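You operate a simulated robot arm through the tools that you are given. There is no shell and no other tool.

Carry out the task below with a simulated two-armed robot. There is one attempt and no reset: what you move stays moved.

TASK
Store the sample tin in the green pot and close it up again.
Fine: open the tap first, steady the pot while its lid slides, leave the pot where it stands, lid shut and tap closed at the end.

It is judged by the outcome, as a careful person would: the job done as asked, and still so three seconds after it is handed in. It fails if anything else is knocked over, pushed out of place, dropped, spilled or broken. A push-on lid holds only when it is set on centred and level and pressed home; a screw cap is set on level and turned clockwise until tight.

THE ROBOT
Two 7-joint arms with four-finger grippers on one trunk that stands fixed in place. Base frame: the origin is at the foot of the trunk, x ahead of it, y to its left, z up. Readings come in m, degrees, newtons and seconds.
The left shoulder is at [0.04, 0.181, 1.204], the right one opposite. With the tool pointing down near the work surface each hand reaches from about 0.26 to 0.82 m from the base axis, measured 20 degrees to its own side. Payload 3.67 kg a hand.
Tool frame (each hand has its own): the origin (TCP) lies between the finger pads and is the grasp point; the fingertips stand 0.028 m ahead of it; z points along the fingers, y is the line along which they close. Largest opening 0.112 m; the body of the gripper starts 0.073 m behind the TCP.
Orientation is that of the tool frame in the base frame, as a unit quaternion [x, y, z, w]. With the fingers straight down and closing along the base's y, the tool's x points along the base's -x, its y along +y and its z along -z.

THE INTERFACE
- The arms move only by the tool send_rows. It takes "left_moves", "right_moves" or both (then of equal length, played together; a hand with none holds still); each is a list of rows, each a list of 7 numbers: the shift along the base's x, y, z in m, then the turn, a rotation vector about the base's x, y, z in degrees, then the gripper command, from -1 (fully open) to 1 (shut), values between in proportion. In form: [[dx, dy, dz, ax, ay, az, grip], ...]. A call has 1 to 20 rows; each row is the pose to reach, as a shift and turn from the pose commanded when the call began. Rows are played at 5 a second. More than 0.05 m and 8.6 degrees between two rows, or a gripper value outside its range, and nothing of the call is played. Where a pose cannot be reached the arm comes as near as it can. A force on the tool above 50 N (or 10 N above the force at the start of the call, whichever is more), or a blocked arm, ends the call early, and 0.2 s more pass. The fingers move at their own pace and stop on an object; they squeeze with about 41 N. The grip force told is the motor's: it shows also when the fingers shut on nothing. Time passes only in rows, and 0.2 s behind the last, so rows that repeat a pose let the fingers close. The reply holds the time, the measured pose of the TCP, the force on the tool along the base axes, the opening and the grip force, in the units named above and with some noise, with the torque about the TCP (base axes, N m) and any sound that the robot's microphone picked up, and new pictures: "pictures" is both (left out), scene, wrist or none (wrist: the cameras of the hands that moved).
- Cameras (640 x 400 px; columns grow to the right, rows downward): "scene" is now at [0.1057, -0.0078, 1.4288]; the picture's right is [-0.10, -1.00, 0.00], its down [-0.62, 0.06, -0.78] and it looks along [0.78, -0.08, -0.62] (base axes); focal length 347 px, centre (320, 200). "left" rides on the left gripper at [0.06, 0.018, -0.104] in its tool frame; the picture's right is [-0.29, 0.96, 0.00], its down [-0.80, -0.24, -0.55] and it looks along [-0.53, -0.16, 0.83] (tool axes); focal length 234 px, centre (320, 200). "right" rides on the right gripper at [0.06, -0.018, -0.104] in its tool frame; the picture's right is [0.29, 0.96, 0.00], its down [-0.80, 0.24, -0.55] and it looks along [-0.53, 0.16, 0.83] (tool axes); focal length 234 px, centre (320, 200). There is no depth. A picture from a camera that has moved, and an enlarged one, comes with that camera's place and axes in the base frame and with its lens.
- raise_lower(by): slides the trunk up (or, below 0, down) by that many m; the arms and the scene camera ride with it, the base frame stays. It gives what a move gives, with no picture.
- head_to(pan, tilt): turns the head with the scene camera to pan (to the left, within 86 degrees either way) and tilt (down, from -29 to 69), counted from straight ahead of the robot. It gives what a move gives, and a new picture of the scene camera.
- zoom(camera, box): a new picture of the part [left, top, right, bottom] of that camera's present view, enlarged. It takes no simulated time.
- job_done(): hands the job in; it is judged then, once.

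Nothing tells you positions but the pictures and the camera data. Unless the task says otherwise, let go and move clear before handing in.

The tools are called after ">>>" as name(argument=value, ...) on one line, values as JSON. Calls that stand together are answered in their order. send_rows: Moves the arms, as the interface text tells. Its arguments: {"type":"object","properties":{"left_moves":{"type":"array","items":{"type":"array","items":{"type":"number"}}},"right_moves":{"type":"array","items":{"type":"array","items":{"type":"number"}}},"pictures":{"type":"string","enum":["both","scene","wrist","none"]}},"required":[]} The other tools are called the same way: raise_lower (by) slides the trunk up or down; head_to (pan, tilt) turns the head that bears the scene camera; zoom (camera, box) takes an enlarged picture of a part of a camera's view; job_done () hands the job in.

At the start:

```text
time: 0.0
left_tool_pos: [0.5787, 0.1791, 1.1574]
left_tool_rot: [0.0, 1.0, 0.001, 0.0]
left_ft_force: [-0.5, -0.8, -0.2]
left_wrist_torque: [0.05, 0.01, 0.0]
left_width: 0.1123
left_grasp_force: 0.0
right_tool_pos: [0.3739, -0.2122, 1.2341]
right_tool_rot: [0.001, 1.0, -0.001, 0.0]
right_ft_force: [0.1, 0.3, -0.6]
right_wrist_torque: [0.02, -0.03, 0.01]
right_width: 0.112
right_grasp_force: 0.0
trunk travel left (down, up): [-0.325, 0.189]
head pan, tilt: [-5.5, 38.4]
```

scene: 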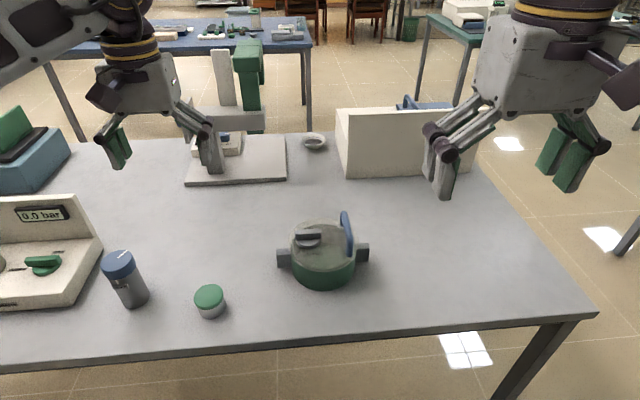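
right: 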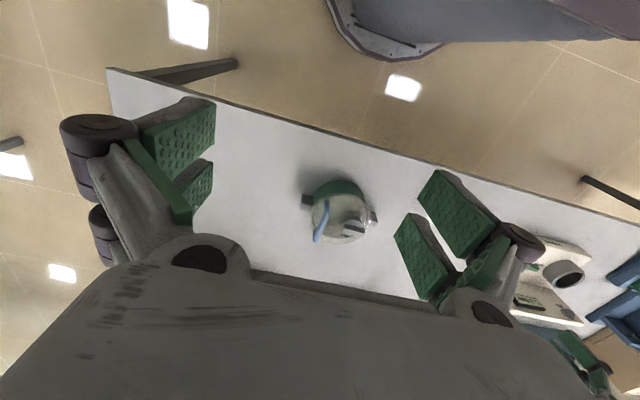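
left: 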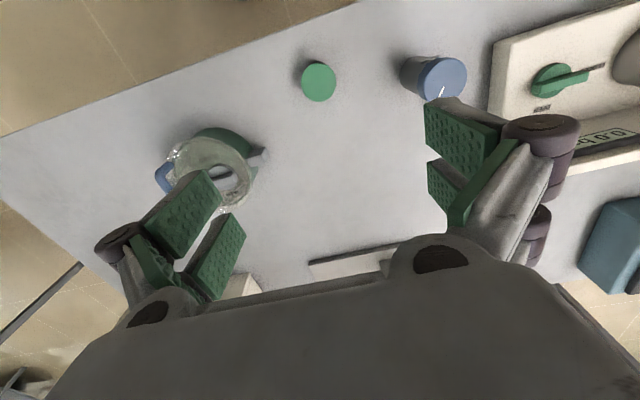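

I see a green pot with a grey lid, a blue lever and a dark knob near the table's middle, and a small green-topped tin to its left with a grey-blue bottle beside it. I'll zoom in to understand the pot, its tap and the tin before I move anything.

>>> zoom(camera="scene", box=[250, 190, 400, 300])

>>> zoom(camera="scene", box=[80, 220, 260, 340])

>>> zoom(camera="right", box=[280, 160, 400, 260])

>>> zoom(camera="left", box=[140, 110, 280, 220])

>>> zoom(camera="scene", box=[0, 180, 140, 320])

```text
3.64 times, centred on (325, 245) of scene
camera zoom: at [0.1057, -0.0078, 1.4288], right [-0.1, -1.0, 0.0], down [-0.62, 0.06, -0.78], along [0.78, -0.08, -0.62], focal length 1263 px, centre (302, 36)
```

zoom: 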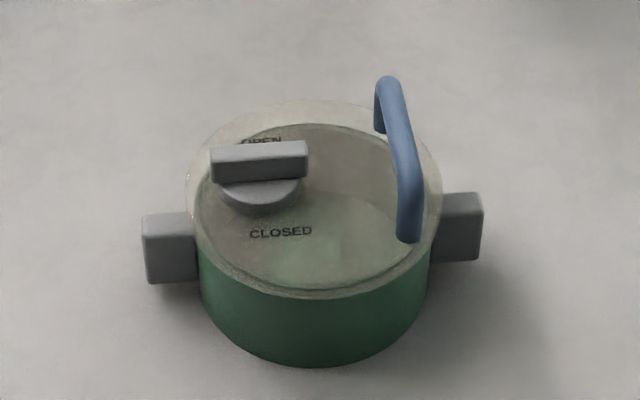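

```text
3.33 times, centred on (170, 280) of scene
camera zoom: at [0.1057, -0.0078, 1.4288], right [-0.1, -1.0, 0.0], down [-0.62, 0.06, -0.78], along [0.78, -0.08, -0.62], focal length 1157 px, centre (820, -67)
```

zoom: 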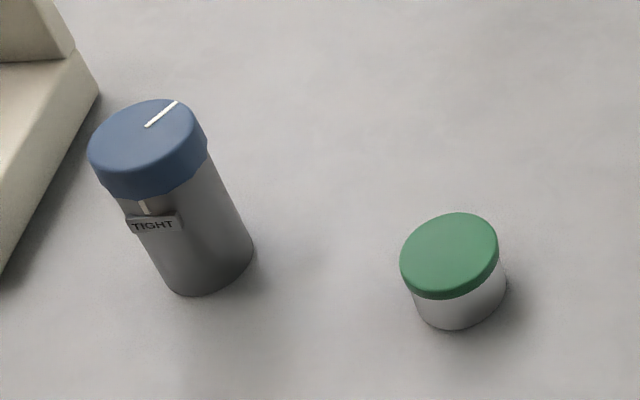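

```text
4.00 times, centred on (340, 210) of right
camera zoom: at [0.3142, -0.2293, 1.3381], right [-0.29, 0.96, 0.0], down [0.8, 0.24, 0.55], along [0.53, 0.16, -0.83], focal length 937 px, centre (240, 160)
```

zoom: 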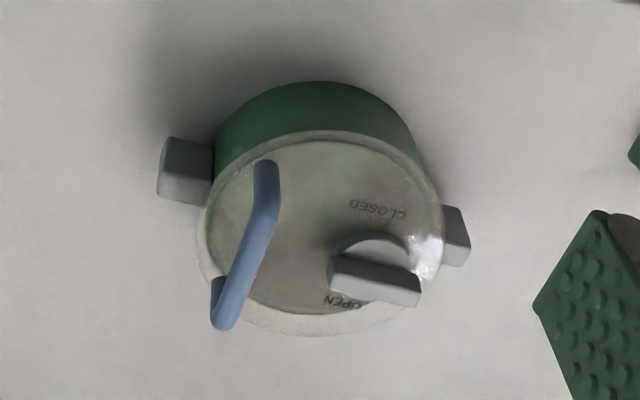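

```text
3.64 times, centred on (210, 165) of left
camera zoom: at [0.5166, 0.198, 1.2621], right [0.29, 0.96, 0.0], down [0.8, -0.24, 0.55], along [0.53, -0.16, -0.83], focal length 852 px, centre (720, 327)
```

zoom: 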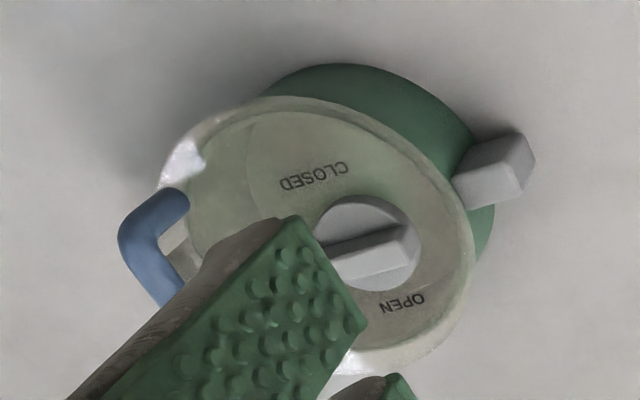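

```text
2.86 times, centred on (70, 250) of scene
camera zoom: at [0.1057, -0.0078, 1.4288], right [-0.1, -1.0, 0.0], down [-0.62, 0.06, -0.78], along [0.78, -0.08, -0.62], focal length 992 px, centre (1034, 57)
```

zoom: 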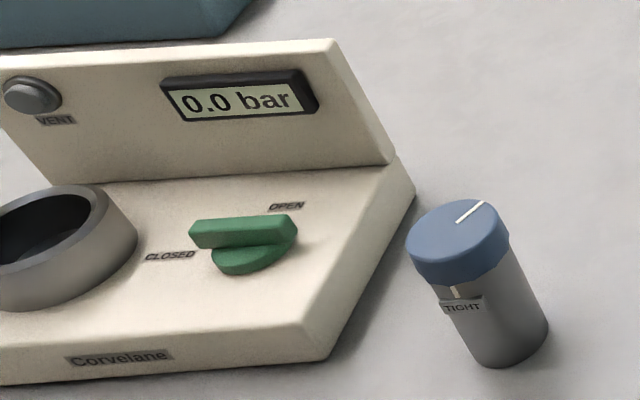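

The pot looks like a desiccator: a clear sliding lid with a blue handle on the right, a grey tap marked OPEN/CLOSED on the left, and grey side lugs. The tin is at about (0.56, 0.18), with its top near z = 0.83. I'll bring the right hand's camera closer above the pot to read the tap.

>>> send_rows(right_moves=[[0.025, 0.02, -0.03, 0, 0, 0, -1], [0.05, 0.04, -0.06, 0, 0, 0, -1], [0.075, 0.06, -0.09, 0, 0, 0, -1], [0.1, 0.08, -0.12, 0, 0, 0, -1], [0.125, 0.1, -0.15, 0, 0, 0, -1], [0.125, 0.1, -0.15, 0, 0, 0, -1]], pictures="both")

```text
time: 1.4
left_tool_pos: [0.5777, 0.1787, 1.1586]
left_tool_rot: [0.001, 1.0, 0.001, 0.0]
left_ft_force: [-1.4, 0.4, -0.2]
left_wrist_torque: [-0.01, -0.01, -0.01]
left_width: 0.1119
left_grasp_force: 0.1
right_tool_pos: [0.4967, -0.1105, 1.0849]
right_tool_rot: [0.0, 1.0, 0.0, 0.0]
right_ft_force: [-0.3, 0.2, 0.4]
right_wrist_torque: [0.01, 0.0, 0.05]
right_width: 0.1121
right_grasp_force: 0.1
trunk travel left (down, up): [-0.325, 0.189]
head pan, tilt: [-5.5, 38.4]
camera scene: at [0.1049, -0.0083, 1.4289], right [-0.1, -1.0, 0.0], down [-0.62, 0.06, -0.78], along [0.78, -0.08, -0.62], focal length 347 px, centre (320, 200)
camera right: at [0.4386, -0.1281, 1.1889], right [-0.29, 0.96, 0.0], down [0.8, 0.24, 0.55], along [0.53, 0.16, -0.83], focal length 234 px, centre (320, 200)
```

scene: 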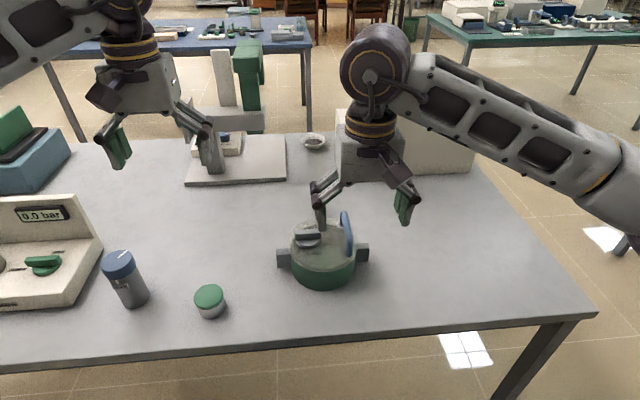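
right: 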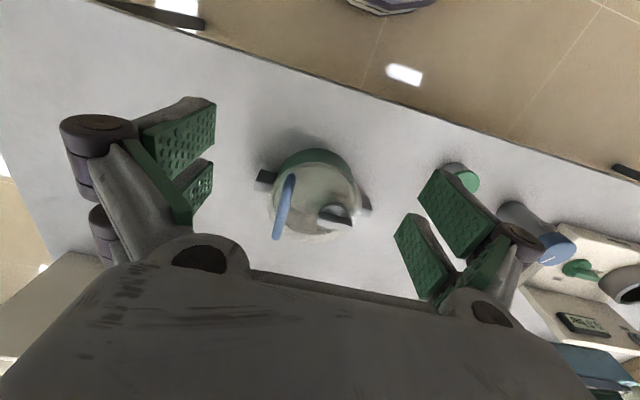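

>>> zoom(camera="right", box=[240, 130, 390, 260])

>>> zoom(camera="scene", box=[265, 200, 385, 300])

>>> zoom(camera="right", box=[410, 130, 640, 300])

```text
3.08 times, centred on (315, 195) of right
camera zoom: at [0.4386, -0.1281, 1.1889], right [-0.29, 0.96, 0.0], down [0.8, 0.24, 0.55], along [0.53, 0.16, -0.83], focal length 720 px, centre (335, 215)
```

zoom: 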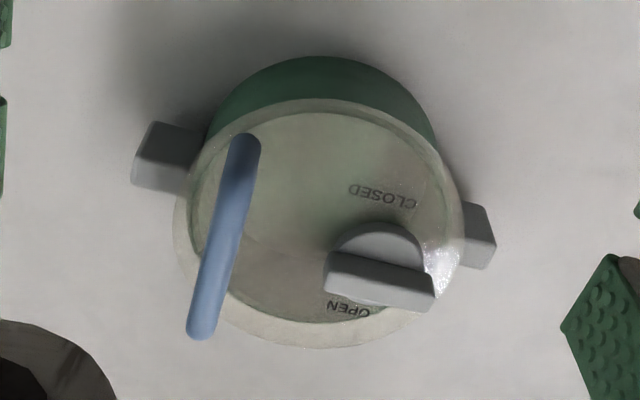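

```text
4.00 times, centred on (325, 250) of scene
camera zoom: at [0.1049, -0.0083, 1.4289], right [-0.1, -1.0, 0.0], down [-0.62, 0.06, -0.78], along [0.78, -0.08, -0.62], focal length 1389 px, centre (300, 0)
```

zoom: 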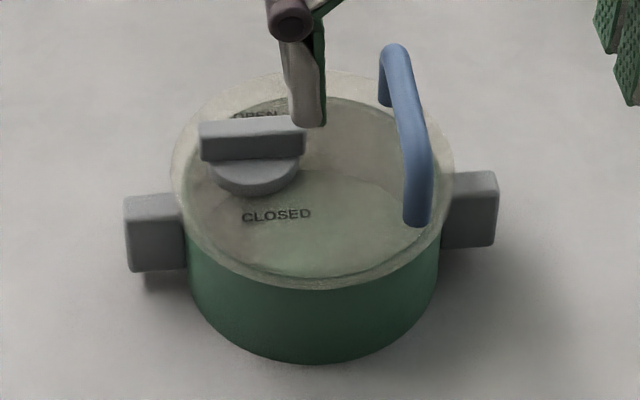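

```text
2.35 times, centred on (525, 215) of right
camera zoom: at [0.4386, -0.1281, 1.1889], right [-0.29, 0.96, 0.0], down [0.8, 0.24, 0.55], along [0.53, 0.16, -0.83], focal length 551 px, centre (-162, 165)
```

zoom: 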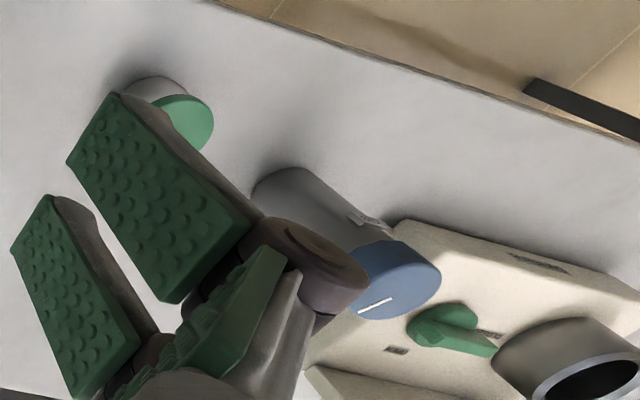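

The tap knob's bar currently lies across (along y), with OPEN on its far side and CLOSED on its near side. I'll take tighter zooms to see whether the bar has a pointer end or a mark.

>>> zoom(camera="right", box=[305, 160, 355, 210])

>>> zoom(camera="scene", box=[290, 222, 350, 262])

>>> zoom(camera="right", box=[540, 240, 630, 300])

>>> zoom(camera="left", box=[490, 40, 640, 150])

```text
8.00 times, centred on (330, 185) of right
camera zoom: at [0.4386, -0.1281, 1.1889], right [-0.29, 0.96, 0.0], down [0.8, 0.24, 0.55], along [0.53, 0.16, -0.83], focal length 1873 px, centre (240, 320)
```

zoom: 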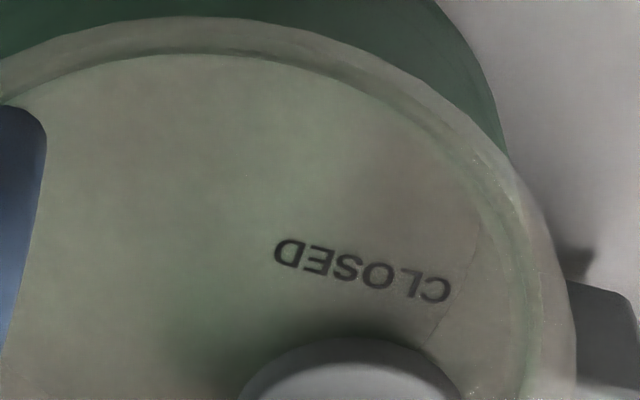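

```text
10.00 times, centred on (320, 242) of scene
camera zoom: at [0.1049, -0.0083, 1.4289], right [-0.1, -1.0, 0.0], down [-0.62, 0.06, -0.78], along [0.78, -0.08, -0.62], focal length 3472 px, centre (320, -220)
```

zoom: 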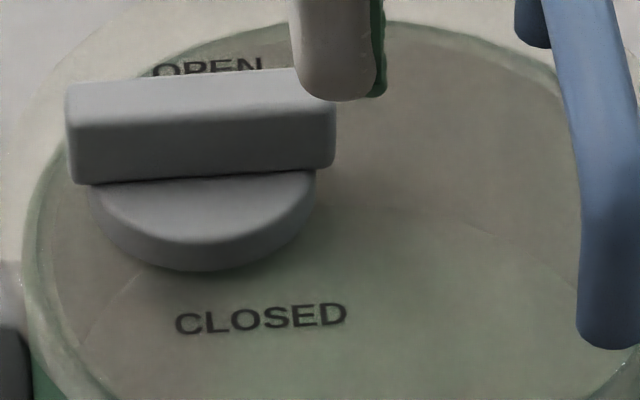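

```text
6.67 times, centred on (585, 270) of right
camera zoom: at [0.4386, -0.1281, 1.1889], right [-0.29, 0.96, 0.0], down [0.8, 0.24, 0.55], along [0.53, 0.16, -0.83], focal length 1561 px, centre (-1447, -267)
```

zoom: 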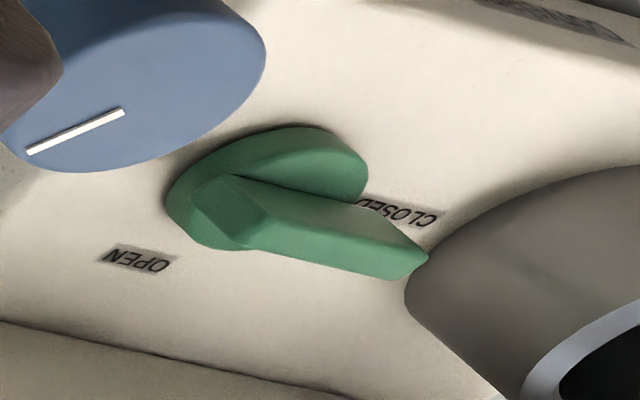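

```text
3.64 times, centred on (565, 95) of left
camera zoom: at [0.5159, 0.1975, 1.2626], right [0.29, 0.96, 0.0], down [0.8, -0.24, 0.55], along [0.53, -0.16, -0.83], focal length 852 px, centre (-571, 582)
```

zoom: 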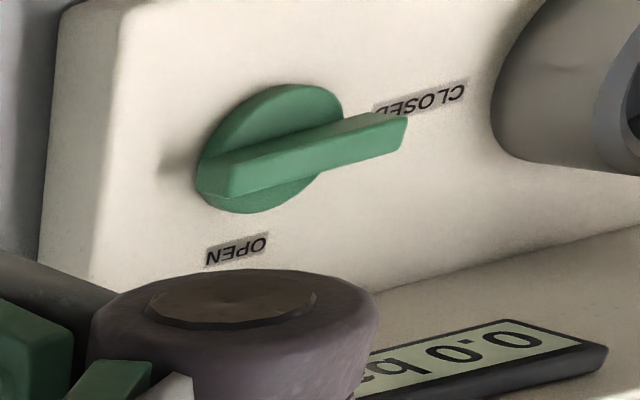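

The lid top is near z = 0.865, its centre at about (0.66, -0.068) and the tap knob at about (0.664, -0.035). The blue handle runs along x at y ≈ -0.12, with its top at z ≈ 0.91. I'll zoom once more on the knob for its exact bearing and on the lugs for their size.

>>> zoom(camera="right", box=[308, 165, 352, 207])

>>> zoom(camera="right", box=[250, 160, 310, 250])

>>> zoom(camera="left", box=[150, 100, 290, 220])

>>> zoom(camera="scene", box=[190, 275, 240, 325])

```text
9.52 times, centred on (330, 186) of right
camera zoom: at [0.4386, -0.1281, 1.1889], right [-0.29, 0.96, 0.0], down [0.8, 0.24, 0.55], along [0.53, 0.16, -0.83], focal length 2230 px, centre (225, 333)
```

zoom: 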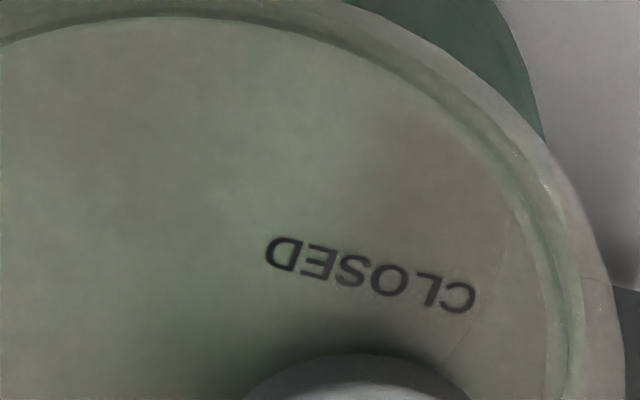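

```text
4.44 times, centred on (280, 205) of right
camera zoom: at [0.4386, -0.1281, 1.1889], right [-0.29, 0.96, 0.0], down [0.8, 0.24, 0.55], along [0.53, 0.16, -0.83], focal length 1041 px, centre (498, 178)
```

zoom: 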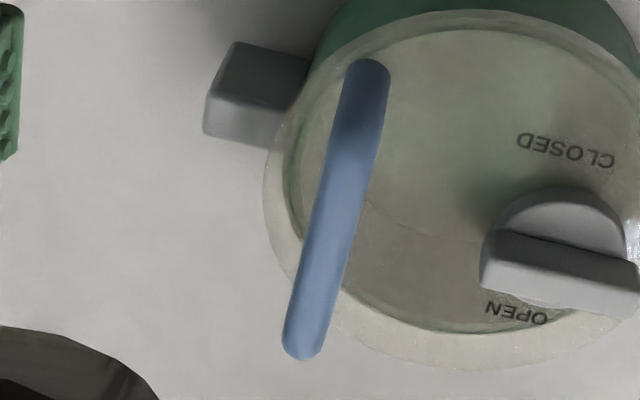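

```text
3.33 times, centred on (220, 160) of left
camera zoom: at [0.5159, 0.1975, 1.2626], right [0.29, 0.96, 0.0], down [0.8, -0.24, 0.55], along [0.53, -0.16, -0.83], focal length 781 px, centre (653, 333)
```

zoom: 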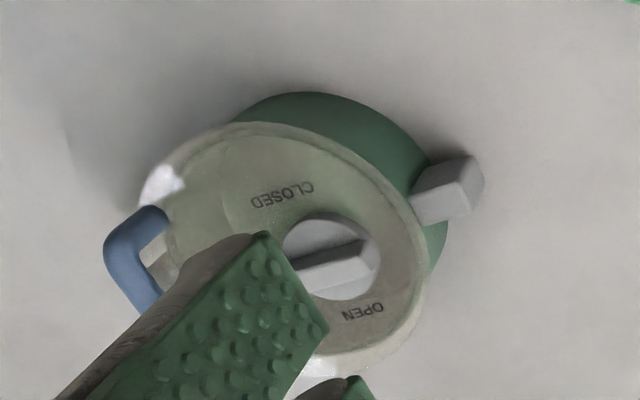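

```text
8.00 times, centred on (215, 300) of scene
camera zoom: at [0.1049, -0.0083, 1.4289], right [-0.1, -1.0, 0.0], down [-0.62, 0.06, -0.78], along [0.78, -0.08, -0.62], focal length 2778 px, centre (1160, -600)
```

zoom: 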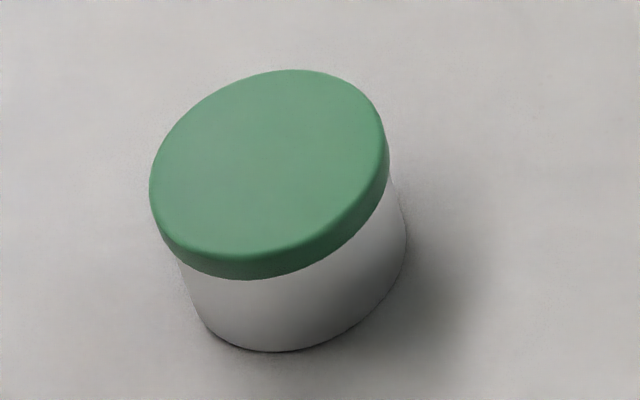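

The bar looks symmetric from here, so I'm not yet sure which setting it is on. I'll tilt the right hand so its camera looks straight down on the lid from well above.

>>> send_rows(right_moves=[[0.032, 0.014, 0.0, -1.94, 6.46, 0, -1], [0.064, 0.028, 0.0, -3.88, 12.92, 0, -1], [0.096, 0.042, 0.0, -5.82, 19.38, 0, -1], [0.128, 0.056, -0.01, -7.76, 25.84, 0, -1], [0.16, 0.07, -0.02, -9.7, 32.3, 0, -1], [0.16, 0.07, -0.02, -9.7, 32.3, 0, -1]], pictures="both")

```text
time: 3.0
left_tool_pos: [0.579, 0.1782, 1.1576]
left_tool_rot: [0.0, 1.0, 0.0, -0.001]
left_ft_force: [0.0, 0.2, 1.7]
left_wrist_torque: [0.03, 0.0, -0.02]
left_width: 0.1121
left_grasp_force: 0.0
right_tool_pos: [0.6188, -0.0201, 1.0723]
right_tool_rot: [-0.031, 0.958, -0.036, -0.284]
right_ft_force: [0.0, -1.6, -0.1]
right_wrist_torque: [0.03, 0.01, 0.02]
right_width: 0.112
right_grasp_force: 0.1
right hand out of reach, approached as far as the arm can: row 5, 6
trunk travel left (down, up): [-0.325, 0.189]
head pan, tilt: [-5.5, 38.4]
stopped in row 6 (right hand): the arm was blocked; the commanded pose is now the measured one
camera scene: at [0.1073, -0.0098, 1.4286], right [-0.1, -1.0, 0.0], down [-0.62, 0.06, -0.78], along [0.78, -0.08, -0.62], focal length 347 px, centre (320, 200)
camera right: at [0.6276, -0.0309, 1.192], right [-0.32, 0.94, 0.11], down [0.95, 0.32, 0.02], along [-0.02, 0.11, -0.99], focal length 234 px, centre (320, 200)
```

scene: 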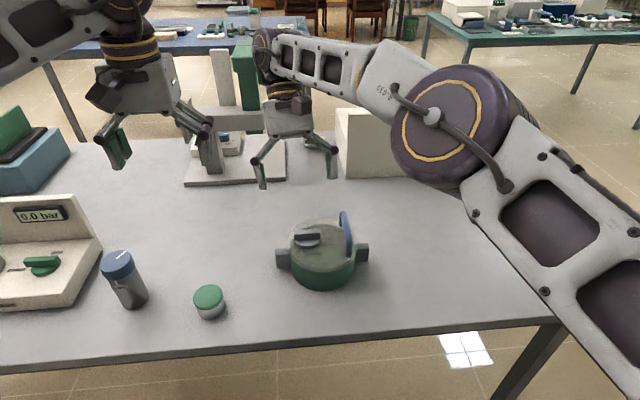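
right: 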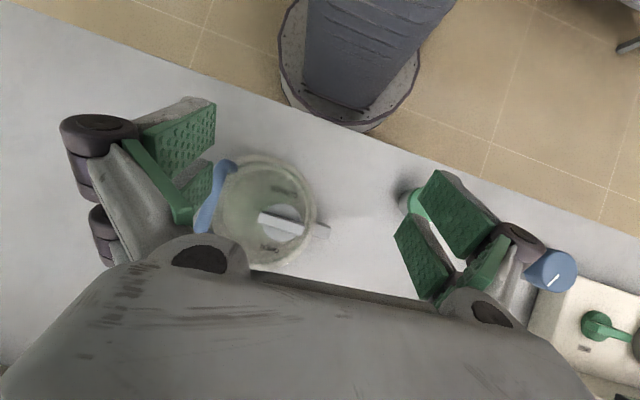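

The right arm reached its limit, but the camera now looks almost straight down on the lid. I'll zoom in from here.

>>> zoom(camera="right", box=[185, 140, 345, 270])

>>> zoom(camera="scene", box=[265, 205, 385, 300])

>>> zoom(camera="right", box=[245, 180, 325, 260])

```text
3.08 times, centred on (265, 205) of right
camera zoom: at [0.6276, -0.0309, 1.192], right [-0.32, 0.94, 0.11], down [0.95, 0.32, 0.02], along [-0.02, 0.11, -0.99], focal length 720 px, centre (489, 185)
```

zoom: 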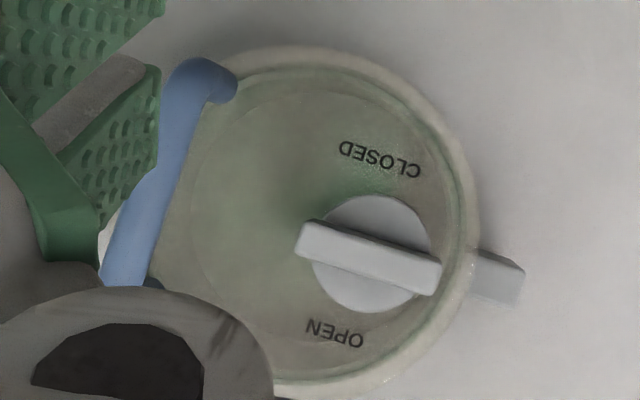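

```text
4.21 times, centred on (325, 252) of scene
camera zoom: at [0.1073, -0.0098, 1.4286], right [-0.1, -1.0, 0.0], down [-0.62, 0.06, -0.78], along [0.78, -0.08, -0.62], focal length 1462 px, centre (299, -21)
```

zoom: 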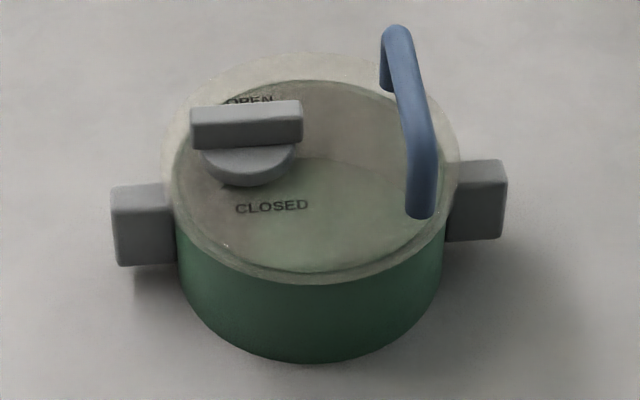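

```text
5.00 times, centred on (285, 220) of right
camera zoom: at [0.6276, -0.0309, 1.192], right [-0.32, 0.94, 0.11], down [0.95, 0.32, 0.02], along [-0.02, 0.11, -0.99], focal length 1171 px, centre (495, 100)
```

zoom: 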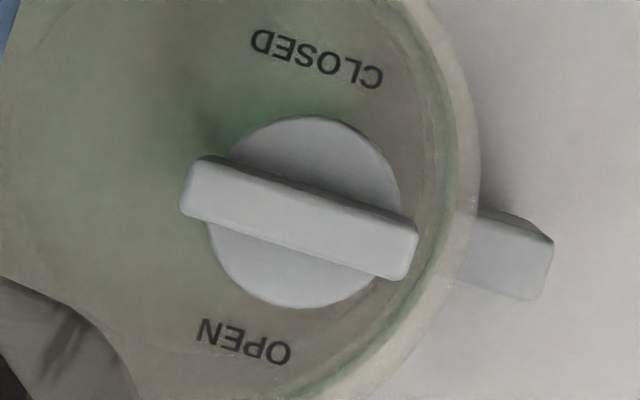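

The top view shows a symmetric bar lying exactly along y at (0.665, -0.035), with OPEN beyond it and CLOSED nearer. The turning direction will have to come from feel and sound. I'll retract the right hand clear to the right and turn the left wrist -90° so its fingers can straddle the bar.

>>> send_rows(right_moves=[[-0.01, -0.02, 0.02, 0.42, -3.28, -0.36, -1], [-0.03, -0.06, 0.03, 1.25, -9.84, -1.08, -1], [-0.05, -0.1, 0.035, 2.08, -16.4, -1.8, -1], [-0.07, -0.14, 0.035, 2.9, -22.96, -2.52, -1], [-0.09, -0.18, 0.035, 3.7, -29.5, -3.2, -1], [-0.11, -0.21, 0.03, 4.16, -32.8, -3.6, -1], [-0.12, -0.24, 0.03, 4.16, -32.8, -3.6, -1], [-0.12, -0.24, 0.03, 4.16, -32.8, -3.6, -1], [-0.12, -0.24, 0.03, 4.16, -32.8, -3.6, -1], [-0.12, -0.24, 0.03, 4.16, -32.8, -3.6, -1], [-0.12, -0.24, 0.03, 4.16, -32.8, -3.6, -1], [-0.12, -0.24, 0.03, 4.16, -32.8, -3.6, -1]], left_moves=[[0, 0, 0, 0, 0, -8.2, -1], [0, 0, 0, 0, 0, -16.4, -1], [0, 0, 0, 0, 0, -24.6, -1], [0, 0, 0, 0, 0, -32.8, -1], [0, 0, 0, 0, 0, -41, -1], [0, 0, 0, 0, 0, -49.2, -1], [0, 0, 0, 0, 0, -57.4, -1], [0, 0, 0, 0, 0, -65.6, -1], [0, 0, 0, 0, 0, -73.8, -1], [0, 0, 0, 0, 0, -82, -1], [0, 0, 0, 0, 0, -90, -1], [0, 0, 0, 0, 0, -90, -1]], pictures="both")

```text
time: 5.6
left_tool_pos: [0.3565, 0.0506, 1.1591]
left_tool_rot: [0.692, 0.722, 0.003, 0.0]
left_ft_force: [-0.8, -0.4, -0.2]
left_wrist_torque: [0.04, -0.01, -0.02]
left_width: 0.112
left_grasp_force: 0.0
left hand out of reach, approached as far as the arm can: row 6, 7, 8, 9, 10, 11, 12
right_tool_pos: [0.4967, -0.2609, 1.1004]
right_tool_rot: [0.0, 1.0, 0.0, -0.002]
right_ft_force: [0.3, -0.6, 0.8]
right_wrist_torque: [0.03, -0.02, -0.01]
right_width: 0.1119
right_grasp_force: 0.0
trunk travel left (down, up): [-0.325, 0.189]
head pan, tilt: [-5.5, 38.4]
camera scene: at [0.1045, -0.0101, 1.4288], right [-0.1, -1.0, 0.0], down [-0.62, 0.06, -0.78], along [0.78, -0.07, -0.62], focal length 347 px, centre (320, 200)
camera right: at [0.4382, -0.2781, 1.2053], right [-0.29, 0.96, 0.0], down [0.8, 0.24, 0.55], along [0.53, 0.16, -0.83], focal length 234 px, centre (320, 200)
camera left: at [0.3694, 0.1111, 1.2638], right [0.97, -0.25, 0.0], down [-0.21, -0.81, 0.55], along [-0.13, -0.53, -0.84], focal length 234 px, centre (320, 200)
```

scene: 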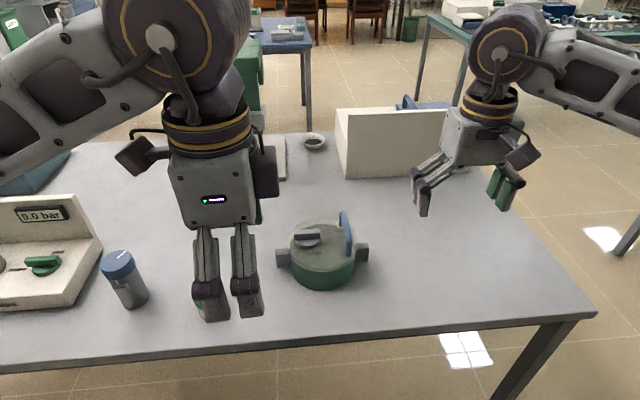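
right: 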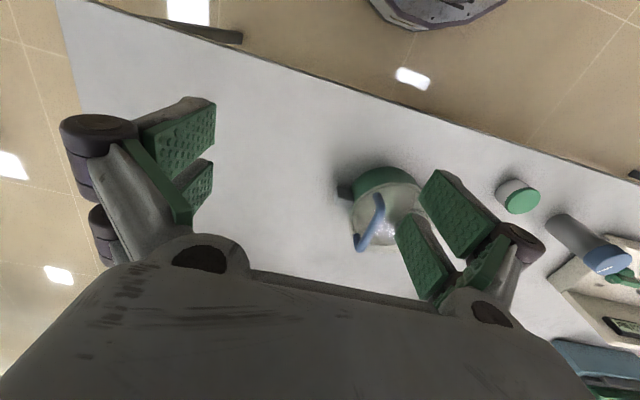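
left: 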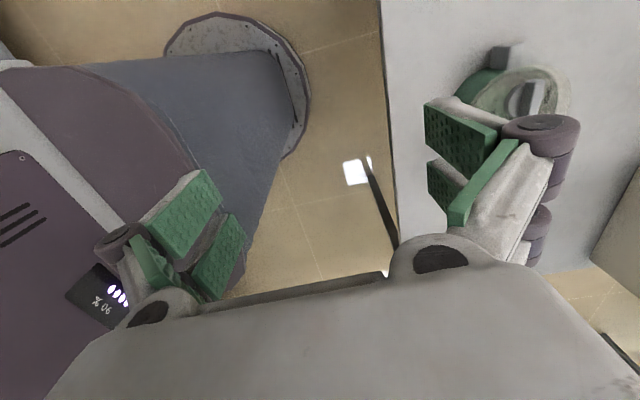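

The left wrist can't hold that far-turned pose at this height, so the arm drifted back toward the body. I'll unwind that turn, since the opposite wrist direction may suit this arm better.

>>> send_rows(left_moves=[[0, 0, 0, 0, 0, 8.2, -1], [0, 0, 0, 0, 0, 16.4, -1], [0, 0, 0, 0, 0, 24.6, -1], [0, 0, 0, 0, 0, 32.8, -1], [0, 0, 0, 0, 0, 41, -1], [0, 0, 0, 0, 0, 49.2, -1], [0, 0, 0, 0, 0, 57.4, -1], [0, 0, 0, 0, 0, 65.6, -1], [0, 0, 0, 0, 0, 73.8, -1], [0, 0, 0, 0, 0, 82, -1], [0, 0, 0, 0, 0, 90, -1], [0, 0, 0, 0, 0, 90, -1]], pictures="scene")

```text
time: 8.2
left_tool_pos: [0.3575, 0.0515, 1.1539]
left_tool_rot: [0.0, 1.0, 0.001, 0.0]
left_ft_force: [-0.3, -0.6, -0.3]
left_wrist_torque: [-0.02, -0.02, -0.01]
left_width: 0.1117
left_grasp_force: 0.0
right_tool_pos: [0.4982, -0.259, 1.1008]
right_tool_rot: [0.001, 1.0, 0.0, -0.002]
right_ft_force: [-0.7, -0.7, 0.7]
right_wrist_torque: [-0.02, 0.0, 0.0]
right_width: 0.112
right_grasp_force: 0.0
trunk travel left (down, up): [-0.325, 0.189]
head pan, tilt: [-5.5, 38.4]
camera scene: at [0.1057, -0.0079, 1.4288], right [-0.1, -1.0, 0.0], down [-0.62, 0.06, -0.78], along [0.78, -0.08, -0.62], focal length 347 px, centre (320, 200)
```

scene: 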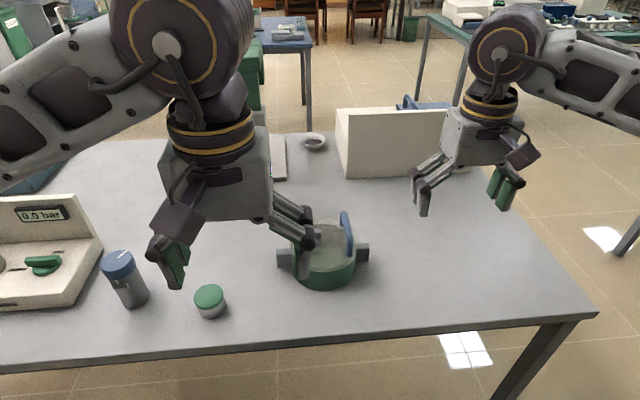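

The commanded pose follows where the hand actually is, so the wrist is back at neutral. Now I'll move the left hand forward and lower, turning it +90° instead, while staying well above the pot.

>>> send_rows(left_moves=[[0.03, 0.0, -0.02, 0, 0, 0, -0.5], [0.06, 0.0, -0.04, 0, 0, 8.2, -0.5], [0.09, 0.0, -0.06, 0, 0, 16.4, -0.5], [0.12, 0.0, -0.08, 0, 0, 24.6, -0.5], [0.15, 0.0, -0.1, 0, 0, 32.8, -0.5], [0.18, 0.0, -0.12, 0, 0, 41, -0.5], [0.2, 0.0, -0.13, 0, 0, 49.2, -0.5], [0.22, 0.0, -0.13, 0, 0, 57.4, -0.5], [0.24, 0.0, -0.13, 0, 0, 65.6, -0.5], [0.25, 0.0, -0.13, 0, 0, 73.8, -0.5], [0.25, 0.0, -0.13, 0, 0, 82, -0.5], [0.25, 0.0, -0.13, 0, 0, 90, -0.5], [0.25, 0.0, -0.13, 0, 0, 90, -0.5]], pictures="both")

```text
time: 11.0
left_tool_pos: [0.6082, 0.0495, 1.0239]
left_tool_rot: [-0.707, 0.707, 0.0, 0.0]
left_ft_force: [-0.4, 0.6, -0.2]
left_wrist_torque: [0.0, 0.0, -0.03]
left_width: 0.0838
left_grasp_force: 0.1
right_tool_pos: [0.4966, -0.2601, 1.1011]
right_tool_rot: [0.001, 1.0, -0.001, -0.002]
right_ft_force: [-0.5, -0.3, -0.1]
right_wrist_torque: [-0.03, -0.03, -0.04]
right_width: 0.1122
right_grasp_force: 0.0
trunk travel left (down, up): [-0.325, 0.189]
head pan, tilt: [-5.5, 38.4]
camera scene: at [0.1057, -0.0078, 1.4288], right [-0.1, -1.0, 0.0], down [-0.62, 0.06, -0.78], along [0.78, -0.08, -0.62], focal length 347 px, centre (320, 200)
camera left: at [0.5876, -0.0096, 1.1284], right [-0.96, 0.29, 0.0], down [0.24, 0.8, 0.55], along [0.16, 0.53, -0.83], focal length 234 px, centre (320, 200)
```

scene: 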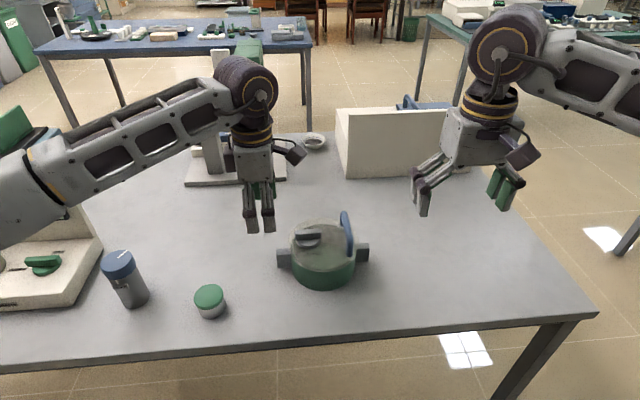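
left: 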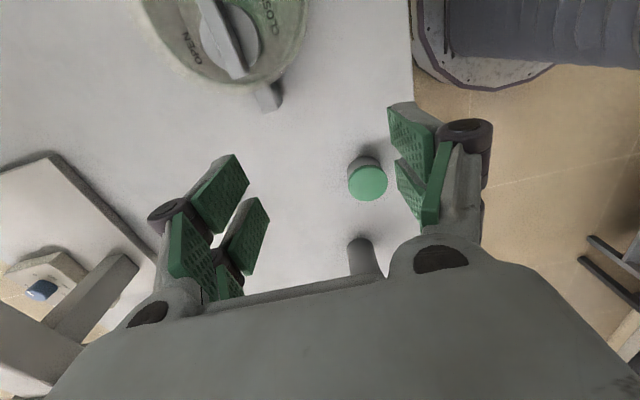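

The +90° turn works for the left arm. Next I'll place the left hand above the tap knob at z ≈ 0.96 with the fingers about 5 cm apart and check the alignment.

>>> send_rows(left_moves=[[0.015, -0.021, -0.016, 0, 0, 0, 0.1], [0.03, -0.042, -0.032, 0, 0, 0, 0.1], [0.045, -0.063, -0.048, 0, 0, 0, 0.1], [0.057, -0.0845, -0.064, 0, 0, 0, 0.1], [0.057, -0.0845, -0.064, 0, 0, 0, 0.1]], pictures="both")

>>> zoom(camera="left", box=[220, 120, 420, 260])

>>> zoom(camera="scene", box=[265, 190, 385, 300])

```text
time: 12.2
left_tool_pos: [0.6644, -0.0342, 0.9606]
left_tool_rot: [0.708, -0.706, 0.0, -0.001]
left_ft_force: [0.0, 0.4, 0.6]
left_wrist_torque: [-0.02, 0.01, -0.01]
left_width: 0.0505
left_grasp_force: 0.0
right_tool_pos: [0.4978, -0.2582, 1.1013]
right_tool_rot: [0.001, 1.0, -0.001, -0.001]
right_ft_force: [-0.5, 1.0, 0.2]
right_wrist_torque: [0.01, 0.02, 0.0]
right_width: 0.1119
right_grasp_force: 0.1
trunk travel left (down, up): [-0.325, 0.189]
head pan, tilt: [-5.5, 38.4]
camera scene: at [0.1053, -0.0068, 1.4288], right [-0.1, -1.0, 0.0], down [-0.62, 0.06, -0.78], along [0.78, -0.08, -0.62], focal length 347 px, centre (320, 200)
camera left: at [0.6448, -0.0932, 1.0651], right [-0.96, 0.29, 0.0], down [0.24, 0.8, 0.55], along [0.16, 0.53, -0.83], focal length 234 px, centre (320, 200)
```

scene: 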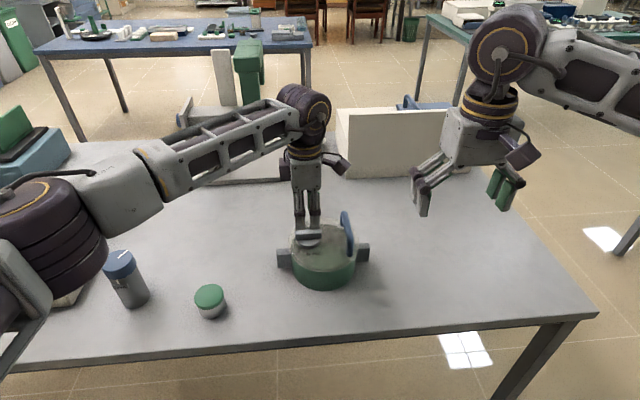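
left: 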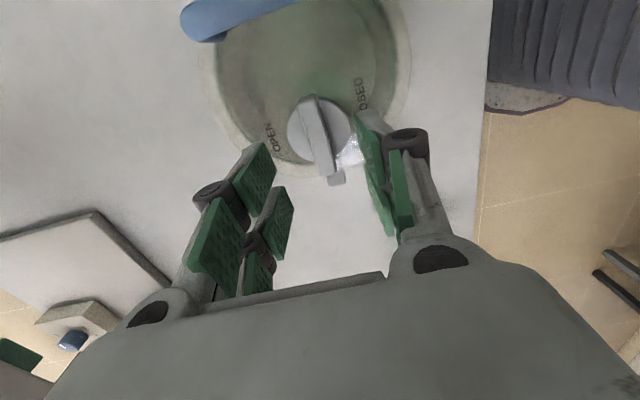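

```text
2.86 times, centred on (320, 190) of left
camera zoom: at [0.6448, -0.0932, 1.0651], right [-0.96, 0.29, 0.0], down [0.24, 0.8, 0.55], along [0.16, 0.53, -0.83], focal length 669 px, centre (320, 229)
```

zoom: 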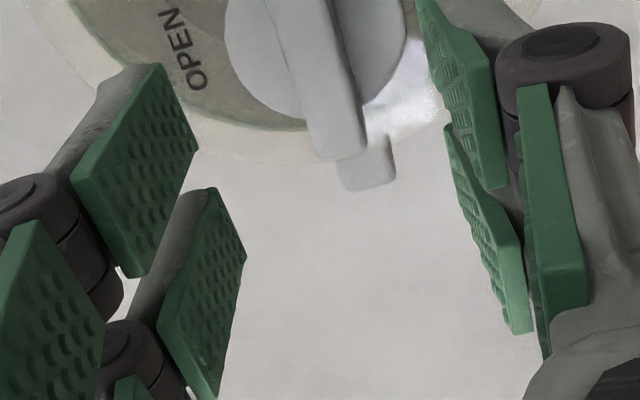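

```text
3.64 times, centred on (325, 245) of scene
camera zoom: at [0.1053, -0.0068, 1.4288], right [-0.1, -1.0, 0.0], down [-0.62, 0.06, -0.78], along [0.78, -0.08, -0.62], focal length 1263 px, centre (302, 36)
```

zoom: 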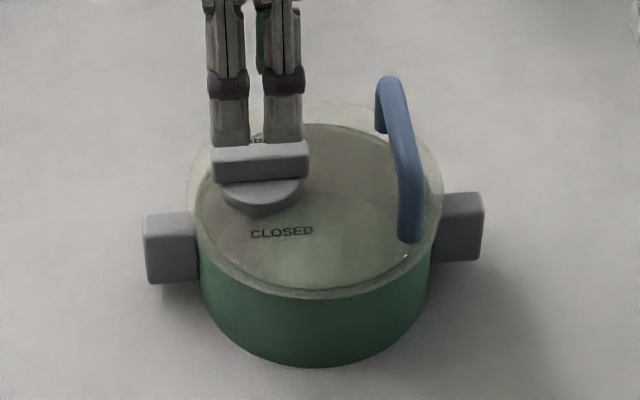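

The hand is above the knob. I'll zoom the wrist camera to check how far the bar's centre is from the grasp axis, which should project near (318, 143) at bar height.

>>> zoom(camera="left", box=[260, 80, 380, 200])

>>> zoom(camera="right", box=[320, 150, 460, 260])

```text
3.33 times, centred on (320, 140) of left
camera zoom: at [0.6448, -0.0932, 1.0651], right [-0.96, 0.29, 0.0], down [0.24, 0.8, 0.55], along [0.16, 0.53, -0.83], focal length 781 px, centre (320, 400)
```

zoom: 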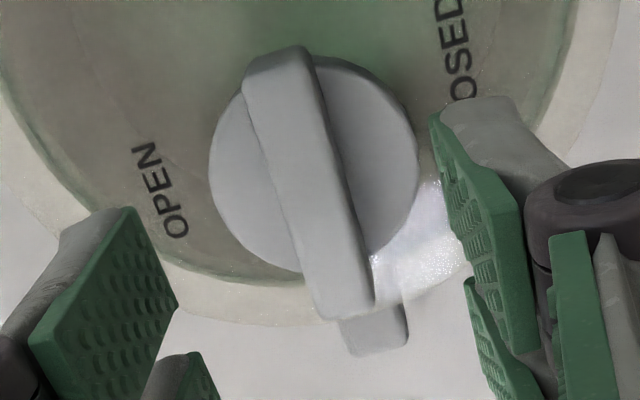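

```text
3.64 times, centred on (390, 205) of right
camera zoom: at [0.4389, -0.2751, 1.2058], right [-0.29, 0.96, 0.0], down [0.8, 0.24, 0.55], along [0.53, 0.16, -0.83], focal length 852 px, centre (66, 182)
```

zoom: 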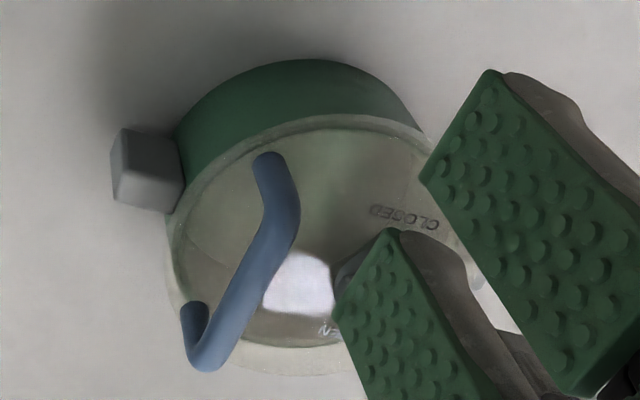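

The bar is centred on the grasp axis in x and sits about 3 mm toward -y. I'll shift by that and lower most of the way, then check again.

>>> send_rows(left_moves=[[0, -0.003, -0.015, 0, 0, 0, 0.1], [0, -0.003, -0.03, 0, 0, 0, 0.1], [0, -0.003, -0.045, 0, 0, 0, 0.1], [0, -0.003, -0.045, 0, 0, 0, 0.1]], pictures="wrist")

>>> zoom(camera="left", box=[240, 80, 400, 240])

>>> zoom(camera="scene", box=[280, 200, 370, 260])

>>> zoom(camera="right", box=[320, 150, 460, 260])

```text
time: 13.2
left_tool_pos: [0.6635, -0.0369, 0.915]
left_tool_rot: [0.707, -0.707, 0.001, 0.0]
left_ft_force: [-1.0, 0.1, 0.1]
left_wrist_torque: [0.05, 0.02, 0.03]
left_width: 0.0504
left_grasp_force: 0.1
right_tool_pos: [0.4979, -0.2583, 1.1011]
right_tool_rot: [0.0, 1.0, -0.001, -0.002]
right_ft_force: [-0.1, -0.2, 0.1]
right_wrist_torque: [-0.01, 0.0, -0.02]
right_width: 0.1119
right_grasp_force: 0.1
trunk travel left (down, up): [-0.325, 0.189]
head pan, tilt: [-5.5, 38.4]
camera left: at [0.6444, -0.0972, 1.02], right [-0.96, 0.29, 0.0], down [0.24, 0.8, 0.55], along [0.16, 0.53, -0.83], focal length 234 px, centre (320, 200)
```

left: 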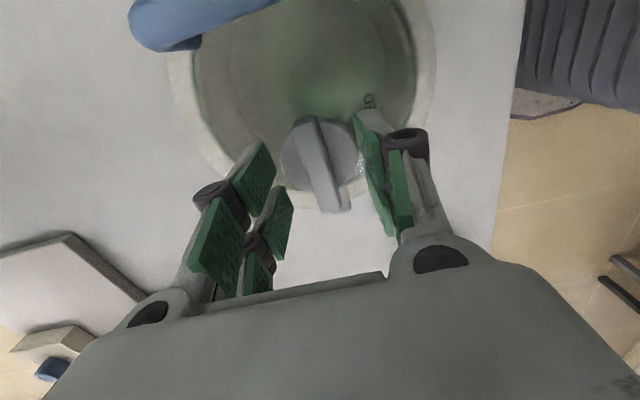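

```text
2.50 times, centred on (320, 160) of left
camera zoom: at [0.6444, -0.0972, 1.02], right [-0.96, 0.29, 0.0], down [0.24, 0.8, 0.55], along [0.16, 0.53, -0.83], focal length 585 px, centre (320, 300)
```

zoom: 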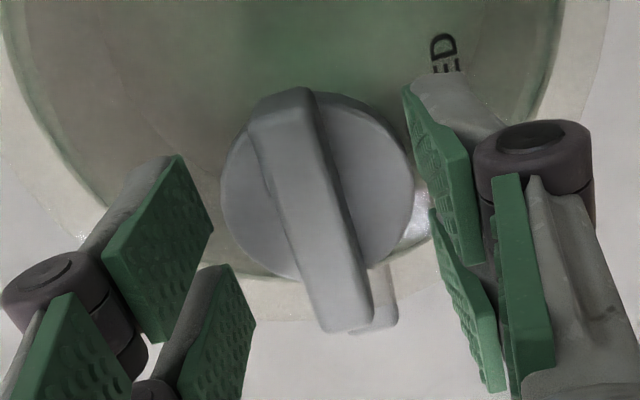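

```text
6.67 times, centred on (325, 230) of scene
camera zoom: at [0.1056, -0.0078, 1.4288], right [-0.1, -1.0, 0.0], down [-0.62, 0.06, -0.78], along [0.78, -0.08, -0.62], focal length 2315 px, centre (287, 0)
```

zoom: 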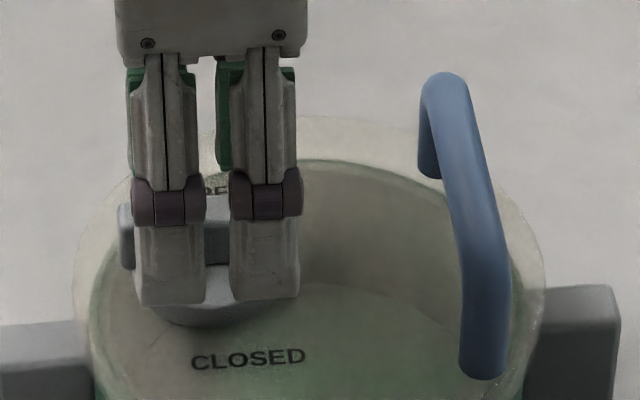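

```text
3.64 times, centred on (390, 205) of right
camera zoom: at [0.4391, -0.2759, 1.2056], right [-0.29, 0.96, 0.0], down [0.8, 0.24, 0.55], along [0.53, 0.16, -0.83], focal length 852 px, centre (66, 182)
```

zoom: 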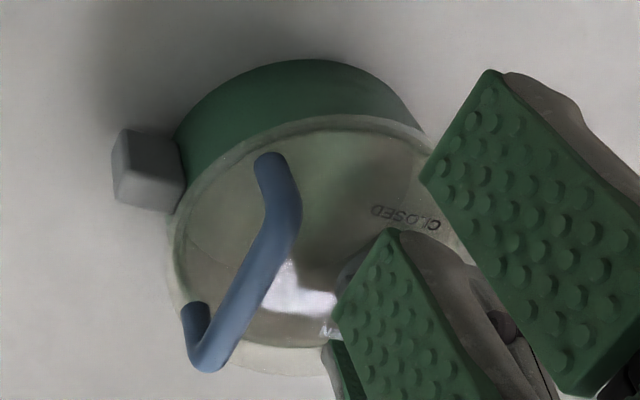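

The grasp axis is within about 1 mm of the knob centre. I'll lower another 5 mm so the pads overlap the bar, then close in stages while watching the side force.

>>> send_rows(left_moves=[[0.0005, 0.0005, -0.003, 0, 0, 0, 0.1], [0.0005, 0.0005, -0.005, 0, 0, 0, 0.4], [0.0005, 0.0005, -0.005, 0, 0, 0, 0.66], [0.0005, 0.0005, -0.005, 0, 0, 0, 0.66]], pictures="wrist")

>>> zoom(camera="left", box=[240, 80, 400, 240])

```text
time: 14.2
left_tool_pos: [0.6643, -0.0371, 0.9107]
left_tool_rot: [0.707, -0.707, -0.001, 0.0]
left_ft_force: [0.6, 0.8, 0.7]
left_wrist_torque: [0.02, 0.01, 0.0]
left_width: 0.0191
left_grasp_force: 0.1
right_tool_pos: [0.4968, -0.2584, 1.1001]
right_tool_rot: [0.002, 1.0, -0.001, -0.002]
right_ft_force: [-0.5, 0.8, 0.8]
right_wrist_torque: [-0.03, -0.01, 0.02]
right_width: 0.112
right_grasp_force: 0.0
trunk travel left (down, up): [-0.325, 0.189]
head pan, tilt: [-5.5, 38.4]
camera left: at [0.645, -0.0967, 1.0147], right [-0.96, 0.29, 0.0], down [0.24, 0.8, 0.55], along [0.16, 0.53, -0.83], focal length 234 px, centre (320, 200)
```

left: 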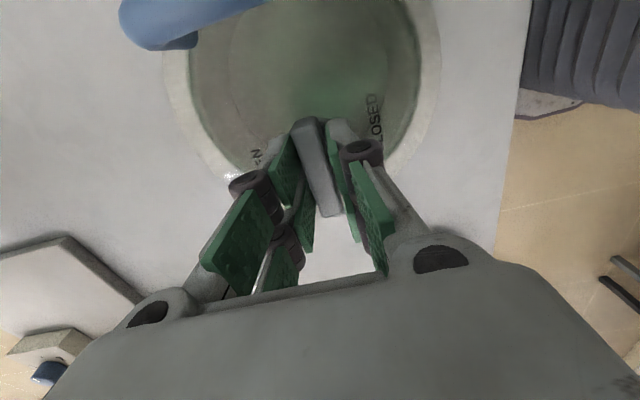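

```text
2.50 times, centred on (320, 160) of left
camera zoom: at [0.645, -0.0967, 1.0147], right [-0.96, 0.29, 0.0], down [0.24, 0.8, 0.55], along [0.16, 0.53, -0.83], focal length 585 px, centre (320, 300)
```

zoom: 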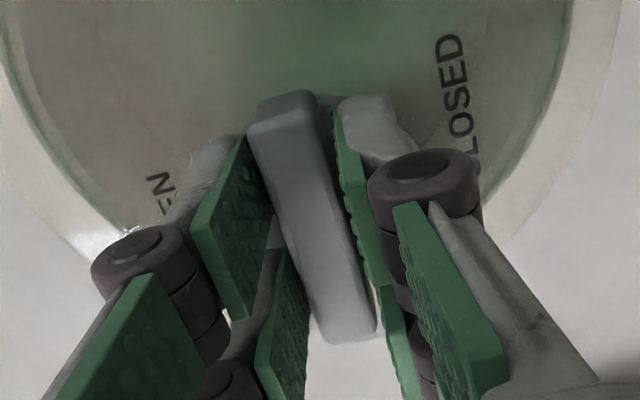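

The bar is centred between the pads with no side force. I'll close fully on it.

>>> send_rows(left_moves=[[0, 0, 0, 0, 0, 0, 1], [0, 0, 0, 0, 0, 0, 1], [0, 0, 0, 0, 0, 0, 1]], pictures="none")

```text
time: 15.0
left_tool_pos: [0.6657, -0.0362, 0.9111]
left_tool_rot: [-0.706, 0.708, 0.0, 0.0]
left_ft_force: [2.0, 1.2, -0.3]
left_wrist_torque: [0.19, -0.02, 0.01]
left_width: 0.0146
left_grasp_force: 41.0
right_tool_pos: [0.4983, -0.259, 1.1018]
right_tool_rot: [0.0, 1.0, -0.001, -0.001]
right_ft_force: [0.6, -0.4, 0.4]
right_wrist_torque: [0.03, -0.03, -0.05]
right_width: 0.1118
right_grasp_force: 0.0
trunk travel left (down, up): [-0.325, 0.189]
head pan, tilt: [-5.5, 38.4]
```

The bar is gripped at 14.6 mm with 41 N and little side load. I'll try a small counter-clockwise turn, the usual opening direction, and watch torque and sound.

>>> send_rows(left_moves=[[0, 0, 0, 0, 0, 3, 1], [0, 0, 0, 0, 0, 6, 1], [0, 0, 0, 0, 0, 6, 1]], pictures="none")

```text
time: 15.8
left_tool_pos: [0.6643, -0.0367, 0.9106]
left_tool_rot: [0.743, -0.669, 0.001, 0.0]
left_ft_force: [-2.2, 0.0, -0.4]
left_wrist_torque: [-0.04, 0.06, -0.33]
left_width: 0.0146
left_grasp_force: 40.8
right_tool_pos: [0.4981, -0.2585, 1.1024]
right_tool_rot: [0.001, 1.0, -0.001, -0.002]
right_ft_force: [0.3, -0.6, -0.2]
right_wrist_torque: [0.0, 0.0, -0.02]
right_width: 0.1122
right_grasp_force: 0.1
trunk travel left (down, up): [-0.325, 0.189]
head pan, tilt: [-5.5, 38.4]
```

The hand turned about 6° with a resisting torque of 0.33 N·m. I'll look at whether the knob is moving or pressing on a stop.

>>> zoom(camera="scene", box=[265, 200, 385, 300])

>>> zoom(camera="left", box=[240, 80, 400, 240])

```text
4.00 times, centred on (325, 250) of scene
camera zoom: at [0.1055, -0.008, 1.4288], right [-0.1, -1.0, 0.0], down [-0.62, 0.06, -0.78], along [0.78, -0.08, -0.62], focal length 1389 px, centre (300, 0)
```

zoom: 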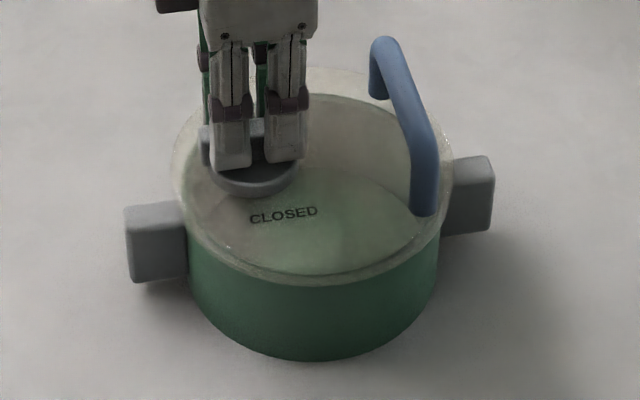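

```text
2.50 times, centred on (320, 160) of left
camera zoom: at [0.6507, -0.0983, 1.0147], right [-0.98, 0.19, 0.0], down [0.16, 0.82, 0.55], along [0.1, 0.54, -0.83], focal length 585 px, centre (320, 300)
```

zoom: 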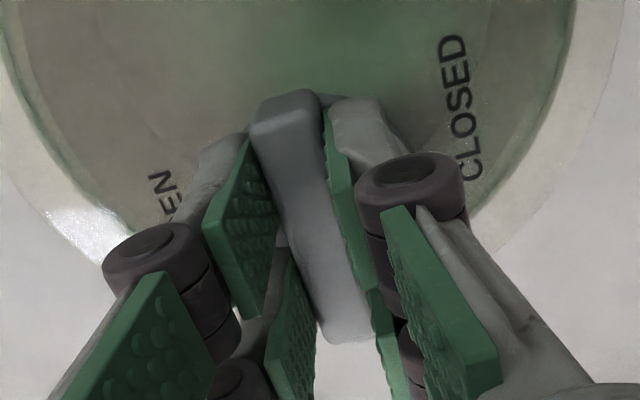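

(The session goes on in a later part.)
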